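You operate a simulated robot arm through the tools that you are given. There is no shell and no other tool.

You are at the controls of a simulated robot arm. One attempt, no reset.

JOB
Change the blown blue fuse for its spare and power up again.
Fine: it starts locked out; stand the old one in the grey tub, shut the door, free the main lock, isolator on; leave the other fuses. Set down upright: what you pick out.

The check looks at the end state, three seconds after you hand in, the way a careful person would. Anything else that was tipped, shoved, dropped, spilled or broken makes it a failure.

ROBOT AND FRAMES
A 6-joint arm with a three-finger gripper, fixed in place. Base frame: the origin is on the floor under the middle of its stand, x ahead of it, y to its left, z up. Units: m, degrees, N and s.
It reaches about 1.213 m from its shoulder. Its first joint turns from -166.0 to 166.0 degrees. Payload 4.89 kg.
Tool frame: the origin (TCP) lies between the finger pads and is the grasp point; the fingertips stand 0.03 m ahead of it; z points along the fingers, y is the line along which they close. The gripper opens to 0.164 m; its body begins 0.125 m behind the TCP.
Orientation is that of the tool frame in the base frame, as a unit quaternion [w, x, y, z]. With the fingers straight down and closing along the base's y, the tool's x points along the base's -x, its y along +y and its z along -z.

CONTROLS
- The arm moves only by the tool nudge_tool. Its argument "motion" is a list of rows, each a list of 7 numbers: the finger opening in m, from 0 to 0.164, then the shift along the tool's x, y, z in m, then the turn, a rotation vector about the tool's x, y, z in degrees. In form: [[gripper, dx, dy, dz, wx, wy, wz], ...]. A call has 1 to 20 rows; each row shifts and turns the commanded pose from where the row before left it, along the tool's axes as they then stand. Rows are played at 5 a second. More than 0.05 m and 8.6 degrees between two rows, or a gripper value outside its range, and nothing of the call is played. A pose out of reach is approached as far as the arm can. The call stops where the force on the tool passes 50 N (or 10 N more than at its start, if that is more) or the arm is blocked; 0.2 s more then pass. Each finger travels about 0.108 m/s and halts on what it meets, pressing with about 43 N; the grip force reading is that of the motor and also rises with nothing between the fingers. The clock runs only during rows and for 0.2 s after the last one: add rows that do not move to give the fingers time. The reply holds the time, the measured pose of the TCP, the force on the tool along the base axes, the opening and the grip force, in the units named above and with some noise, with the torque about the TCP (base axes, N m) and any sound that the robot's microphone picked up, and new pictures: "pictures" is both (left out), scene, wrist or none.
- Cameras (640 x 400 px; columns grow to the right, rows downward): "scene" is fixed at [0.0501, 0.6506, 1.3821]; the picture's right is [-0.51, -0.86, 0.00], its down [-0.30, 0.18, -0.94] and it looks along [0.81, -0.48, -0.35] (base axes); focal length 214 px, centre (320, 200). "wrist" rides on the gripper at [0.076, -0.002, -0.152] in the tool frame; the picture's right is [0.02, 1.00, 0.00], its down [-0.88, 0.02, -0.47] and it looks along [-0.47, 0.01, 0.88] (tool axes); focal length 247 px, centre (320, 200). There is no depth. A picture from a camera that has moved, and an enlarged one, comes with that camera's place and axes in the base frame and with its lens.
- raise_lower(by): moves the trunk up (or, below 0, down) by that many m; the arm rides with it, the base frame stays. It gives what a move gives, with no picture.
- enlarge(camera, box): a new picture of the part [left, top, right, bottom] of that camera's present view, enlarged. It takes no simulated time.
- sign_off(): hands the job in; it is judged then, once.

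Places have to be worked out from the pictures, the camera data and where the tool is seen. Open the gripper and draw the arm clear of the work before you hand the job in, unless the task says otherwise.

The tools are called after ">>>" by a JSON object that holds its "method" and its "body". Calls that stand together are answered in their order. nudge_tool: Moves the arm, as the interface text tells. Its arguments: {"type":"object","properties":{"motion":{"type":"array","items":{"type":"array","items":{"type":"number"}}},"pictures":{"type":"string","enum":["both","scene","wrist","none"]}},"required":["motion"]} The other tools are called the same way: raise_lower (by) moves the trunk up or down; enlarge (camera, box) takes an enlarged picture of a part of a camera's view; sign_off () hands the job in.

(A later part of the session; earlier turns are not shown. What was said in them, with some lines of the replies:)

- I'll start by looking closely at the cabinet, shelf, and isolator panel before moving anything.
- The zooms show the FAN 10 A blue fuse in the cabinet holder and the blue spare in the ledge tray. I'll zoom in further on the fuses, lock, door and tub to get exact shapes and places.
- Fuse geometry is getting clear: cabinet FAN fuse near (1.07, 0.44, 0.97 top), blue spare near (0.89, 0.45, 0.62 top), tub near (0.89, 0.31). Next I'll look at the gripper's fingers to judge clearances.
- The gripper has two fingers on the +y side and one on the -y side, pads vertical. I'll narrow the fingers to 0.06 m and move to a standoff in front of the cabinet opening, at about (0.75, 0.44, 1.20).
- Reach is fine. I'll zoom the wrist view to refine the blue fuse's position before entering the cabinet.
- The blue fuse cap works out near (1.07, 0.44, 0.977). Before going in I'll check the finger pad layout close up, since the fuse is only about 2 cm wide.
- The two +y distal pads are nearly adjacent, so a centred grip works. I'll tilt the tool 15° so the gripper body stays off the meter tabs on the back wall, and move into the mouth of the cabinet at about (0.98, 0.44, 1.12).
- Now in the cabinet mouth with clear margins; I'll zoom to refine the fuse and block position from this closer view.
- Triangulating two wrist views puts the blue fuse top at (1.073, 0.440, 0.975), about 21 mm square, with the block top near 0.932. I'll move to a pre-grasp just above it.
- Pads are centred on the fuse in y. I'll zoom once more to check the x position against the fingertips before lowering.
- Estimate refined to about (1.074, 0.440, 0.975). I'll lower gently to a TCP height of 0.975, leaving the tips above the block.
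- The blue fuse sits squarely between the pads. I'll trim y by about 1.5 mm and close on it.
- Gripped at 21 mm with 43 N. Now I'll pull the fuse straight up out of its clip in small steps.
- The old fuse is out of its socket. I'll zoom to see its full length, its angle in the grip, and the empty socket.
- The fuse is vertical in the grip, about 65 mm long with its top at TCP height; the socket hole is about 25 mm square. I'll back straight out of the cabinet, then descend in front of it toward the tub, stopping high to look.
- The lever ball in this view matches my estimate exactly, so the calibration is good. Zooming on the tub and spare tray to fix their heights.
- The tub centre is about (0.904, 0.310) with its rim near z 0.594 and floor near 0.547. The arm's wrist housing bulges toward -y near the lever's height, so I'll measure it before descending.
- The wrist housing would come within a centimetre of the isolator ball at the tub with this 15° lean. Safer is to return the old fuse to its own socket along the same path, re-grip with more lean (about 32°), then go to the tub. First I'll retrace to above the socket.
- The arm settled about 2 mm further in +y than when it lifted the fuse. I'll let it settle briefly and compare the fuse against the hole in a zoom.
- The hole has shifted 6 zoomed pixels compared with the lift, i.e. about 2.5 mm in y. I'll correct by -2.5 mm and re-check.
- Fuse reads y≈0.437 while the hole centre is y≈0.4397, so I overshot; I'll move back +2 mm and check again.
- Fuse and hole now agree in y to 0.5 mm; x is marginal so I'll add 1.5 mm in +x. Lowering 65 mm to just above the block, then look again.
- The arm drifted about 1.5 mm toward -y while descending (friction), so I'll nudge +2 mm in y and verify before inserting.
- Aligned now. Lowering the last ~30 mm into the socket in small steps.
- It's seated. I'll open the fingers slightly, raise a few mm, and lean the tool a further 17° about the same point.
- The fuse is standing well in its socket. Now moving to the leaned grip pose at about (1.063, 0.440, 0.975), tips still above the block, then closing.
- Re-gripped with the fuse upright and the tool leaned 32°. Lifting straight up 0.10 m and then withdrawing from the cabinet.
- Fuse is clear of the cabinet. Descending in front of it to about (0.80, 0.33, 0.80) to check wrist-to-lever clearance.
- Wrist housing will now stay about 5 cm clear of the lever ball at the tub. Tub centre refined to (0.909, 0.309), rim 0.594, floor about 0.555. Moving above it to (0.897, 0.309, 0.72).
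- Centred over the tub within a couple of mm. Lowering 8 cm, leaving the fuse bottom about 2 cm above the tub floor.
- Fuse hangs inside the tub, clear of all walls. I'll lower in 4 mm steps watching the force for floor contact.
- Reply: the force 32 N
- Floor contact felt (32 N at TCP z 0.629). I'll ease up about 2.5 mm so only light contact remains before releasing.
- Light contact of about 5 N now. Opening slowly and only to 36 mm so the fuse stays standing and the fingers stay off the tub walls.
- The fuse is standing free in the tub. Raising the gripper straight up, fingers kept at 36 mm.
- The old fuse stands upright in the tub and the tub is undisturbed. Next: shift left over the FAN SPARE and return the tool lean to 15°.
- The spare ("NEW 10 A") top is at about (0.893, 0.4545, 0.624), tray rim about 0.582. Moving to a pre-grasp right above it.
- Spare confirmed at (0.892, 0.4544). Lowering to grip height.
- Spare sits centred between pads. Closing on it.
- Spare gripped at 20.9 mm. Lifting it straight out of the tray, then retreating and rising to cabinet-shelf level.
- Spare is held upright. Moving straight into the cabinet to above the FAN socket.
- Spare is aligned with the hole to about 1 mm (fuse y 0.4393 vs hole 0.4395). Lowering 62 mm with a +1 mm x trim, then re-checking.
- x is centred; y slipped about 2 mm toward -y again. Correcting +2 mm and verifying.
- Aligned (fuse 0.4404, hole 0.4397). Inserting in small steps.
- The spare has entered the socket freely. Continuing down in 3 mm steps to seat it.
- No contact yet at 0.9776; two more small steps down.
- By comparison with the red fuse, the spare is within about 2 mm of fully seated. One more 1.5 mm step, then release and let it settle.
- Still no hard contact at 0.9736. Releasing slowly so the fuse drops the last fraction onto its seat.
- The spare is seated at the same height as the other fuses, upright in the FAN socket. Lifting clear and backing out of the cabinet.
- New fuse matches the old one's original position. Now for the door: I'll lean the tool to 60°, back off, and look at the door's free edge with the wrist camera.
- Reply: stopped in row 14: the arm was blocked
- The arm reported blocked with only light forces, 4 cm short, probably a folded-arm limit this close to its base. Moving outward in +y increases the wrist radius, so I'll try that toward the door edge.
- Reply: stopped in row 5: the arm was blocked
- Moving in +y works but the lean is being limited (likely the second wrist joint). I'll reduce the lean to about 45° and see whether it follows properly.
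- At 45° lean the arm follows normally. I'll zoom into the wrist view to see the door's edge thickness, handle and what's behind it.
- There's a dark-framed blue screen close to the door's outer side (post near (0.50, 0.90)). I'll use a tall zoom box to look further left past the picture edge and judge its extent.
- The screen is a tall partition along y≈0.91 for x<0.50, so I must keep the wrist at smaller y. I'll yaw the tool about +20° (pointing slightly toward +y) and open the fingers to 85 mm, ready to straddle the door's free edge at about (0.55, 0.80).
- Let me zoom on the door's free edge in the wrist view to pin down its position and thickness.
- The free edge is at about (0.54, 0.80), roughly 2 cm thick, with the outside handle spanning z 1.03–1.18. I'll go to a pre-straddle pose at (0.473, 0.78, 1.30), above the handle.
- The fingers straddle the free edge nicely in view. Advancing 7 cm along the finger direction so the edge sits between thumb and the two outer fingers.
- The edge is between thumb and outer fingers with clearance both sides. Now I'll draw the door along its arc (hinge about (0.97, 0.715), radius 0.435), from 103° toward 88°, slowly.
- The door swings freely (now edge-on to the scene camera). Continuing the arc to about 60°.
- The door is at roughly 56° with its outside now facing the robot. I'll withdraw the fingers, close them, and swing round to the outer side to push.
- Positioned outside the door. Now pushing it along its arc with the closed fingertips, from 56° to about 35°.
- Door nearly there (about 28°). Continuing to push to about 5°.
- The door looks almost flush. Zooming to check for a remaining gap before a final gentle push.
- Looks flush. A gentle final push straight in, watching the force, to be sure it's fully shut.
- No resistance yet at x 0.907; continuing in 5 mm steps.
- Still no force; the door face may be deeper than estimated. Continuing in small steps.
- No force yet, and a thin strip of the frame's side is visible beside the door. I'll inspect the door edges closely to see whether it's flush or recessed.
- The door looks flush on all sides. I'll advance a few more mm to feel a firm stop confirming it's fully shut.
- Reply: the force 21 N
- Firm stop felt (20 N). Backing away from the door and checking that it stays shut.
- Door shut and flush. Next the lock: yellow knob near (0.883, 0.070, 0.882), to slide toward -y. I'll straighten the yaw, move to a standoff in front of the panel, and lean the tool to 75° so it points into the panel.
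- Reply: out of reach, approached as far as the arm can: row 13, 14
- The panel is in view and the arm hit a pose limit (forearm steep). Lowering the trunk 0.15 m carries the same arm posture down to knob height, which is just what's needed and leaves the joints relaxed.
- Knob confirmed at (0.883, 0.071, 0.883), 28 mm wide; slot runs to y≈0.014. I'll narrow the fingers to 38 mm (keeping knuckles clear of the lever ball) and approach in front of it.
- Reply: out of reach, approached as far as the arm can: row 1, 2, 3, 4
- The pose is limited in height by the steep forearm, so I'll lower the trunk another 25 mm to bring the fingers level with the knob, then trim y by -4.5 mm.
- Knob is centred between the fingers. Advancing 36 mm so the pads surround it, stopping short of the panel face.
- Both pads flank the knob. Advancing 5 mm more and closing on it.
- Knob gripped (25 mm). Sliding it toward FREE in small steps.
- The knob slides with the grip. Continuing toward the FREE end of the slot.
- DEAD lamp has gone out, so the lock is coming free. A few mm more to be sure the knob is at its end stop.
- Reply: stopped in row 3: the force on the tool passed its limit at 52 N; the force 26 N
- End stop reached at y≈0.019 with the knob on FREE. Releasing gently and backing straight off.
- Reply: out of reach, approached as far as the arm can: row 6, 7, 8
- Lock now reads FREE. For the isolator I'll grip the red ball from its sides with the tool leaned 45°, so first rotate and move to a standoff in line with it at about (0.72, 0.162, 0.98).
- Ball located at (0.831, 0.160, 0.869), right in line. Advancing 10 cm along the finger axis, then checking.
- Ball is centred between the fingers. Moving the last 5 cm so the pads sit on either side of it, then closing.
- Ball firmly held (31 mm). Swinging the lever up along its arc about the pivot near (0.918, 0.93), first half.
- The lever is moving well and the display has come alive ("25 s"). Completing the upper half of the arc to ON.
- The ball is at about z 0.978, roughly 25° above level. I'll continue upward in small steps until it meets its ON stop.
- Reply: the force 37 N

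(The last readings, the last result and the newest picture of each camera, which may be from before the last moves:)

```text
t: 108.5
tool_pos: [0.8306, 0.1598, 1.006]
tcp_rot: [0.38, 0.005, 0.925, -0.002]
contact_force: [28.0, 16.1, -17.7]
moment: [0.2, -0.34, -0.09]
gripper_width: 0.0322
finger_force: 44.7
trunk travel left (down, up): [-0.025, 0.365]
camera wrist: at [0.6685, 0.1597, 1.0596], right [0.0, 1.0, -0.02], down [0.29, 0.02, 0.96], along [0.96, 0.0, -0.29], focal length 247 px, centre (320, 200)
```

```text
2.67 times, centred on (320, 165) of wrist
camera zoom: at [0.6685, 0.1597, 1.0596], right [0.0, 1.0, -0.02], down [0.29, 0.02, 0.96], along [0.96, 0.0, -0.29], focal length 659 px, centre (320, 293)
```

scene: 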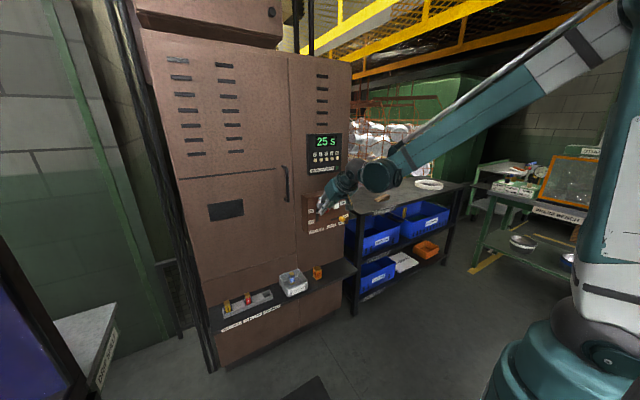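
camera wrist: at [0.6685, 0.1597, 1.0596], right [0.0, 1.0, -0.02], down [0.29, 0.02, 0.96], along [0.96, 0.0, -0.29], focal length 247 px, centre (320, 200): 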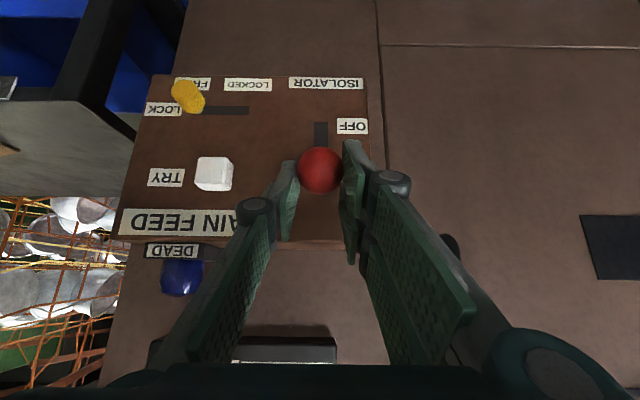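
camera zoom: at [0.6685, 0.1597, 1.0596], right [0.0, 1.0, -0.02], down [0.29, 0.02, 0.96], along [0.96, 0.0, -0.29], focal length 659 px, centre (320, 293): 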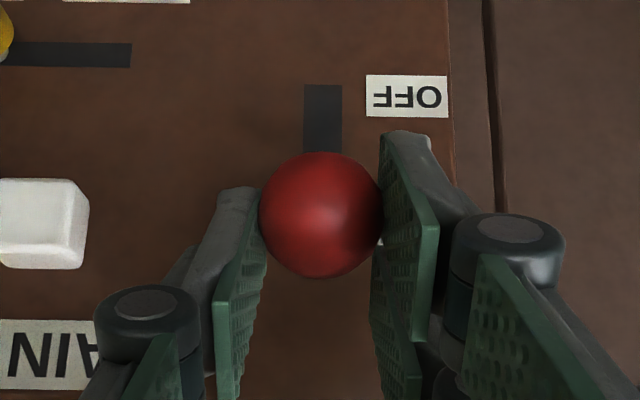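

Ball now at z≈0.991 with the force showing it wants to move further toward the panel. A small move in and up to follow the arc.

>>> {"method": "nudge_tool", "body": {"motion": [[0.02, -0.0039, 0, 0.0003, 0, 0, 0], [0.02, -0.0039, 0, 0.0003, 0, 0, 0], [0.02, 0, 0, 0, 0, 0, 0]]}}

>>> {"method": "enlarge", "body": {"camera": "scene", "box": [290, 165, 380, 245]}}

```text
t: 109.3
tool_pos: [0.8333, 0.1593, 1.0117]
tcp_rot: [0.381, 0.005, 0.925, -0.002]
contact_force: [-16.0, 11.9, -19.4]
moment: [0.16, 0.32, 0.03]
gripper_width: 0.0322
finger_force: 45.0
trunk travel left (down, up): [-0.025, 0.365]
camera wrist: at [0.6716, 0.1599, 1.0658], right [0.0, 1.0, -0.02], down [0.29, 0.02, 0.96], along [0.96, 0.0, -0.29], focal length 247 px, centre (320, 200)
```

scene: 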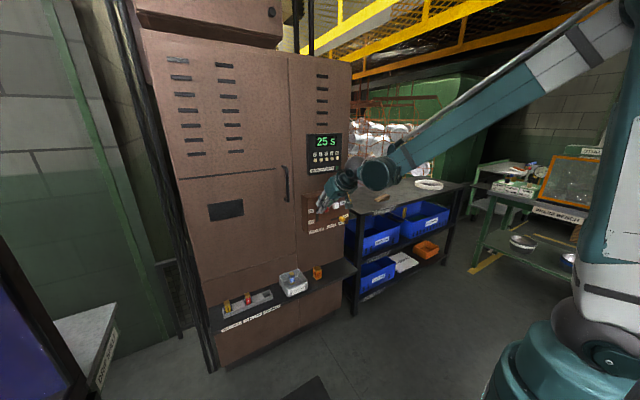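
wrist: 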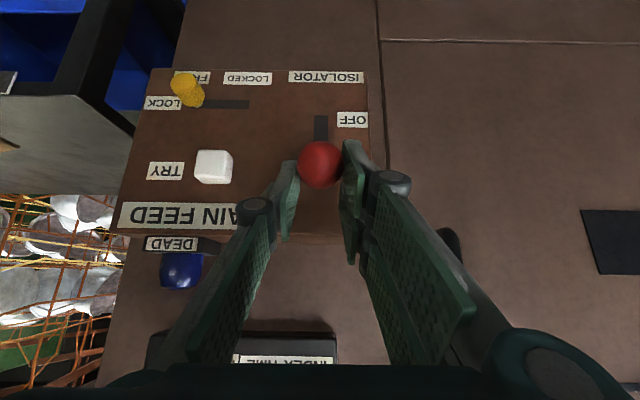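

```text
5.00 times, centred on (335, 205) of scene
camera zoom: at [0.0501, 0.6506, 1.3821], right [-0.51, -0.86, 0.0], down [-0.3, 0.18, -0.94], along [0.81, -0.48, -0.35], focal length 1072 px, centre (245, 175)
```

zoom: 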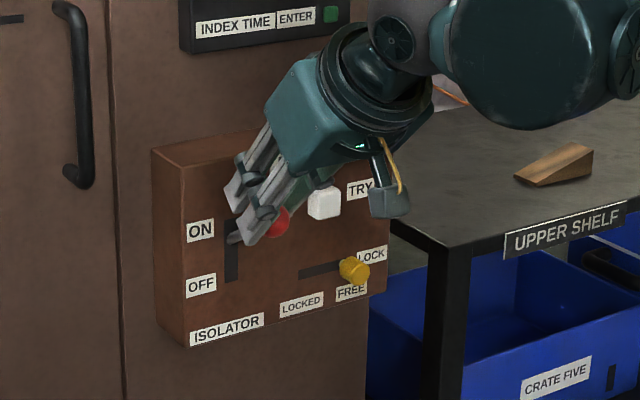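

Ball at z≈0.997, near the mirror image of its OFF position. One more small upward push to confirm the stop.

>>> {"method": "nudge_tool", "body": {"motion": [[0.02, -0.0025, 0, -0.0033, 0, 0, 0], [0.02, -0.0025, 0, -0.0033, 0, 0, 0], [0.02, 0, 0, 0, 0, 0, 0]]}}

>>> {"method": "enlarge", "body": {"camera": "scene", "box": [290, 165, 380, 245]}}

>>> {"method": "enlarge", "body": {"camera": "wrist", "box": [240, 90, 400, 240]}}

```text
t: 110.1
tool_pos: [0.8352, 0.1608, 1.0209]
tcp_rot: [0.381, 0.006, 0.925, -0.003]
contact_force: [28.2, 26.4, -9.3]
moment: [0.84, -1.49, -0.08]
gripper_width: 0.0288
finger_force: 45.0
trunk travel left (down, up): [-0.025, 0.365]
camera wrist: at [0.6727, 0.1613, 1.0738], right [0.0, 1.0, -0.01], down [0.29, 0.02, 0.96], along [0.96, 0.0, -0.29], focal length 247 px, centre (320, 200)
```

scene: 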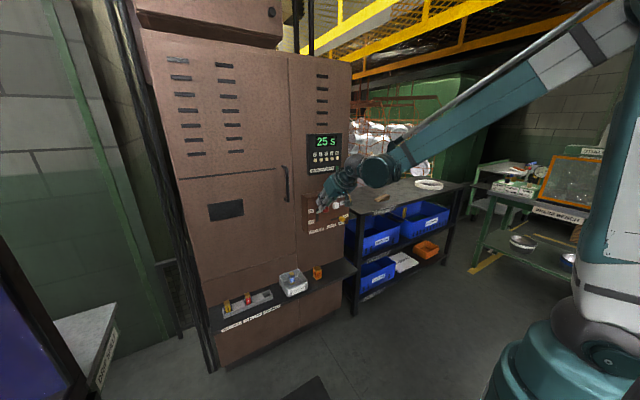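
wrist: 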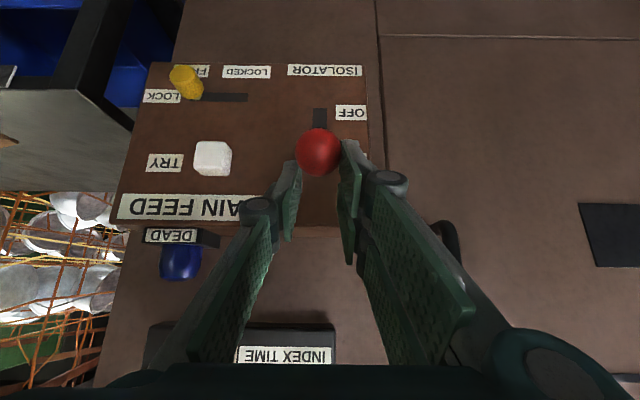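

```text
5.00 times, centred on (335, 205) of scene
camera zoom: at [0.0501, 0.6506, 1.3821], right [-0.51, -0.86, 0.0], down [-0.3, 0.18, -0.94], along [0.81, -0.48, -0.35], focal length 1072 px, centre (245, 175)
```

zoom: 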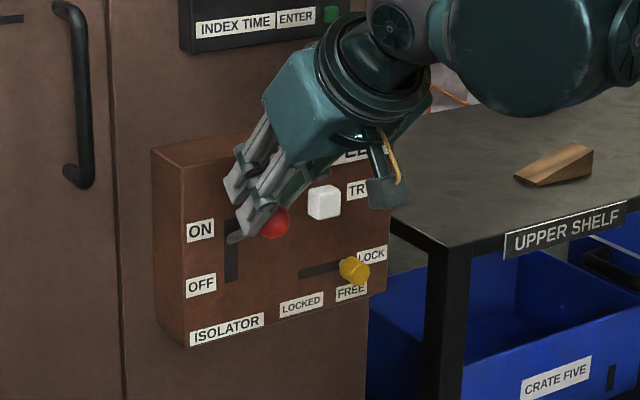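

```text
2.67 times, centred on (320, 165) of wrist
camera zoom: at [0.6727, 0.1613, 1.0738], right [0.0, 1.0, -0.01], down [0.29, 0.02, 0.96], along [0.96, 0.0, -0.29], focal length 659 px, centre (320, 293)
```

zoom: 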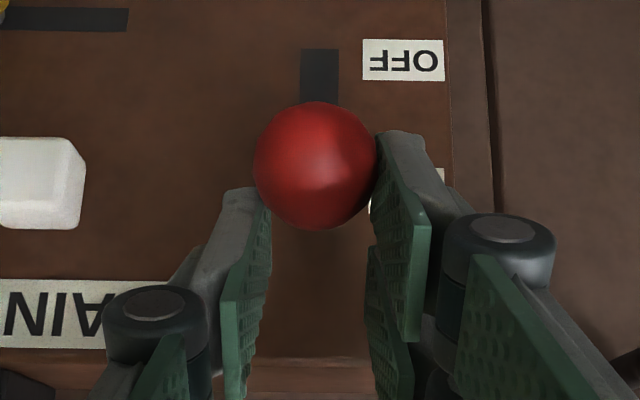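

The ball stayed put while the fingers slid up: the lever is at its ON stop. Releasing and backing straight away.

>>> {"method": "nudge_tool", "body": {"motion": [[0.034, 0, 0, 0, 0, 0, 0], [0.045, 0, 0, 0, 0, 0, 0], [0.055, 0, 0, 0, 0, 0, 0], [0.055, 0, 0, 0, 0, 0, 0], [0.055, 0, 0, -0.02, 0, 0, 0], [0.055, 0, 0, -0.035, 0, 0, 0], [0.055, 0, 0, -0.04, 0, 0, 0], [0.055, 0, 0, -0.04, 0, 0, 0], [0.055, 0, 0, 0, 0, 0, 0]]}}

>>> {"method": "enlarge", "body": {"camera": "scene", "box": [290, 115, 380, 245]}}

>>> {"method": "enlarge", "body": {"camera": "wrist", "box": [160, 40, 440, 260]}}

```text
t: 112.1
tool_pos: [0.7382, 0.1597, 1.1147]
tcp_rot: [0.381, 0.006, 0.925, -0.002]
contact_force: [0.9, 0.6, -1.0]
moment: [-0.01, 0.07, -0.03]
gripper_width: 0.055
finger_force: 0.1
trunk travel left (down, up): [-0.025, 0.365]
camera wrist: at [0.5753, 0.1605, 1.1683], right [0.0, 1.0, -0.01], down [0.29, 0.02, 0.96], along [0.96, 0.0, -0.29], focal length 247 px, centre (320, 200)
```

scene: 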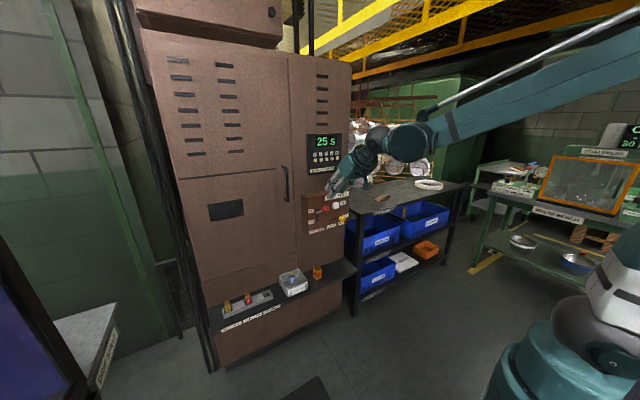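
wrist: 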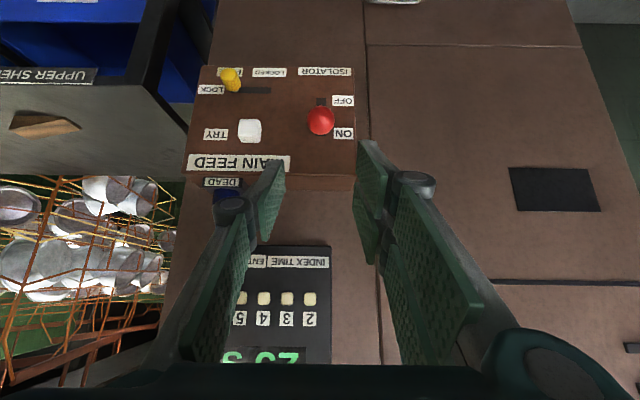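

```text
3.08 times, centred on (335, 180) of scene
camera zoom: at [0.0501, 0.6506, 1.3821], right [-0.51, -0.86, 0.0], down [-0.3, 0.18, -0.94], along [0.81, -0.48, -0.35], focal length 660 px, centre (274, 262)
```

zoom: 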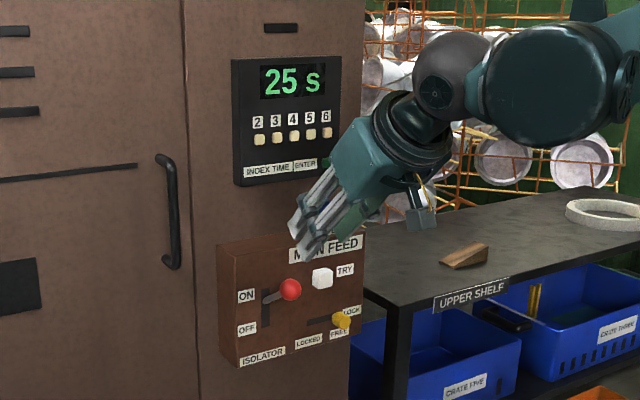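

```text
1.82 times, centred on (300, 150) of wrist
camera zoom: at [0.5753, 0.1605, 1.1683], right [0.0, 1.0, -0.01], down [0.29, 0.02, 0.96], along [0.96, 0.0, -0.29], focal length 449 px, centre (356, 291)
```

zoom: 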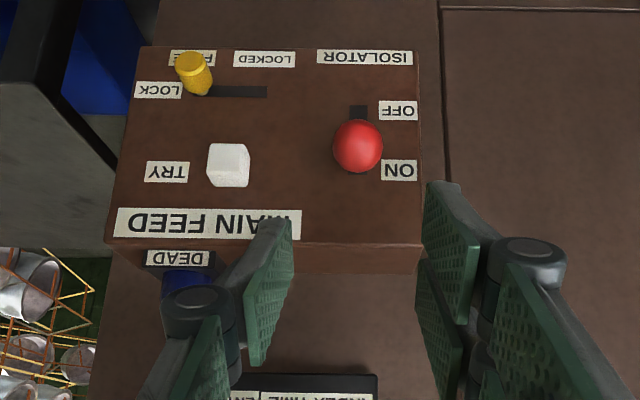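

Isolator stays at ON, lock at FREE, display lit at 25 s. Now I'll straighten the tool and draw the arm back clear of the work.

>>> {"method": "nudge_tool", "body": {"motion": [[0.055, 0, 0, -0.03, 0, 0, 0], [0.055, 0, 0, 0, 0, 7.5, 0], [0.055, 0, 0, 0, 0, 7.5, 0], [0.055, 0, 0, 0, 0, 7.5, 0], [0.055, 0, 0, 0, 0, 7.5, 0], [0.08, 0.025, -0.018, -0.025, 0, 0, 0], [0.1, 0.025, -0.018, -0.025, 0, 0, 0], [0.1, 0.025, -0.018, -0.025, 0, 0, 0], [0.1, 0.025, -0.018, -0.025, 0, 0, 0], [0.1, 0.025, -0.018, -0.025, 0, 0, 0], [0.1, 0, 0, 0, 0, 0, 0]]}}

>>> {"method": "enlarge", "body": {"camera": "scene", "box": [200, 240, 340, 330]}}

>>> {"method": "enlarge", "body": {"camera": "scene", "box": [280, 120, 370, 250]}}

>>> {"method": "enlarge", "body": {"camera": "scene", "box": [120, 20, 330, 300]}}

```text
t: 114.5
tool_pos: [0.5638, 0.0705, 1.227]
tcp_rot: [0.129, 0.006, 0.992, 0.0]
contact_force: [-0.3, 0.6, -0.4]
moment: [-0.06, 0.04, 0.0]
gripper_width: 0.0999
finger_force: 0.1
trunk travel left (down, up): [-0.025, 0.365]
camera wrist: at [0.4497, 0.0699, 1.3543], right [-0.01, 1.0, -0.01], down [0.73, 0.01, 0.68], along [0.68, 0.0, -0.73], focal length 247 px, centre (320, 200)
```

scene: 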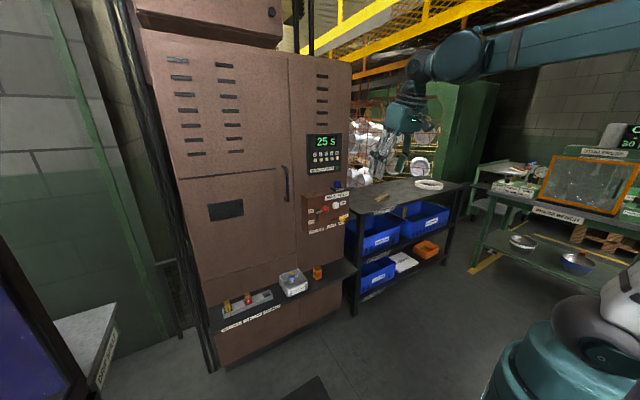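
wrist: 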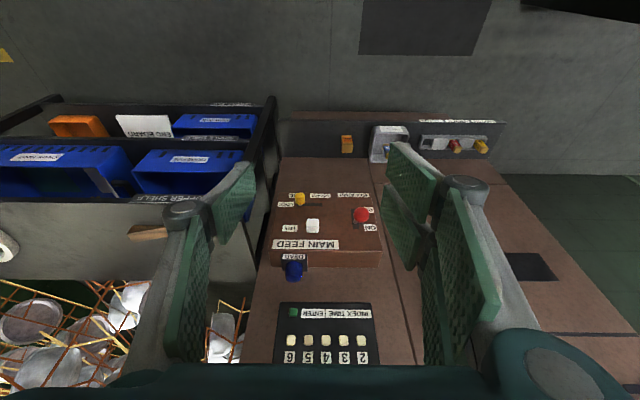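

```text
4.44 times, centred on (270, 285) of scene
camera zoom: at [0.0501, 0.6506, 1.3821], right [-0.51, -0.86, 0.0], down [-0.3, 0.18, -0.94], along [0.81, -0.48, -0.35], focal length 953 px, centre (542, -178)
```

zoom: 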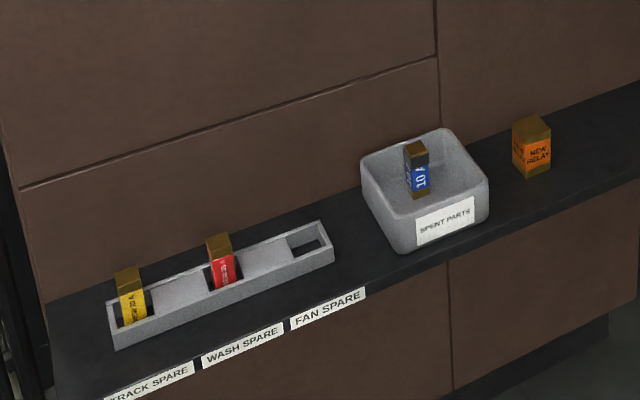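

```text
3.08 times, centred on (325, 185) of scene
camera zoom: at [0.0501, 0.6506, 1.3821], right [-0.51, -0.86, 0.0], down [-0.3, 0.18, -0.94], along [0.81, -0.48, -0.35], focal length 660 px, centre (305, 246)
```

zoom: 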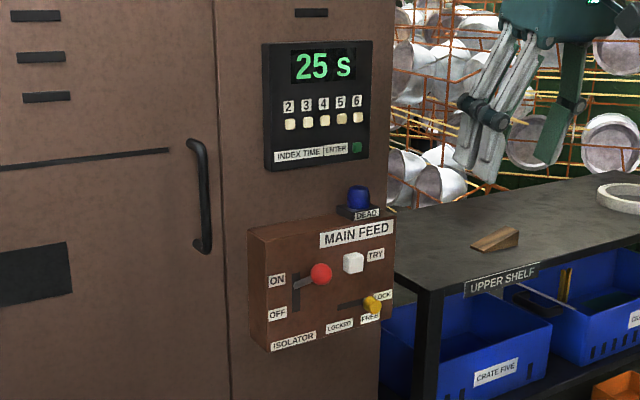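

```text
1.43 times, centred on (225, 160) of scene
camera zoom: at [0.0501, 0.6506, 1.3821], right [-0.51, -0.86, 0.0], down [-0.3, 0.18, -0.94], along [0.81, -0.48, -0.35], focal length 306 px, centre (456, 257)
```

zoom: 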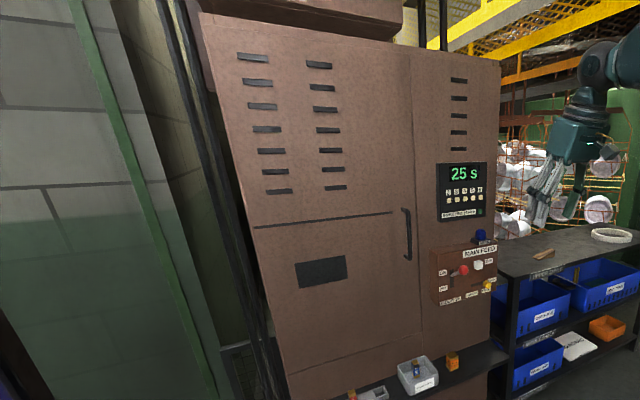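

Everything checks out: the door is flush, the lock is on FREE, the isolator is ON and the display is lit. The old fuse stands upright in the tub, the other fuses and relay are untouched, and the arm is clear with the gripper open. Handing in.

>>> {"method": "sign_off", "body": {}}

```text
The job is handed in.
```

The blown blue fuse is swapped for its spare and the power is back on. I've handed the job in; no verdict came back with the hand-in. In the last pictures:

- **New fuse:** the "NEW 10 A" spare sat upright in the FAN 10 A socket, level with the other fuses, when last seen before the door was closed.
- **Old fuse:** it is standing upright in the grey SPENT PARTS tub.
- **Door:** it is shut and flush. It met a firm stop on the final push and stayed closed when I backed off.
- **Main lock:** the knob is at the FREE end of its slot, and the DEAD lamp has gone out.
- **Isolator:** the lever is up at ON, and the panel display reads 25 s.
- **Everything else:** the other fuses, the spares, both relays and the meter tabs were left where they were.

I put the old fuse back in its socket once and gripped it again at a steeper lean. With the first grip, the arm's wrist would have come too close to the isolator lever at the tub. The gripper is open and the arm is clear of the work. The trunk is 0.175 m lower than it started.
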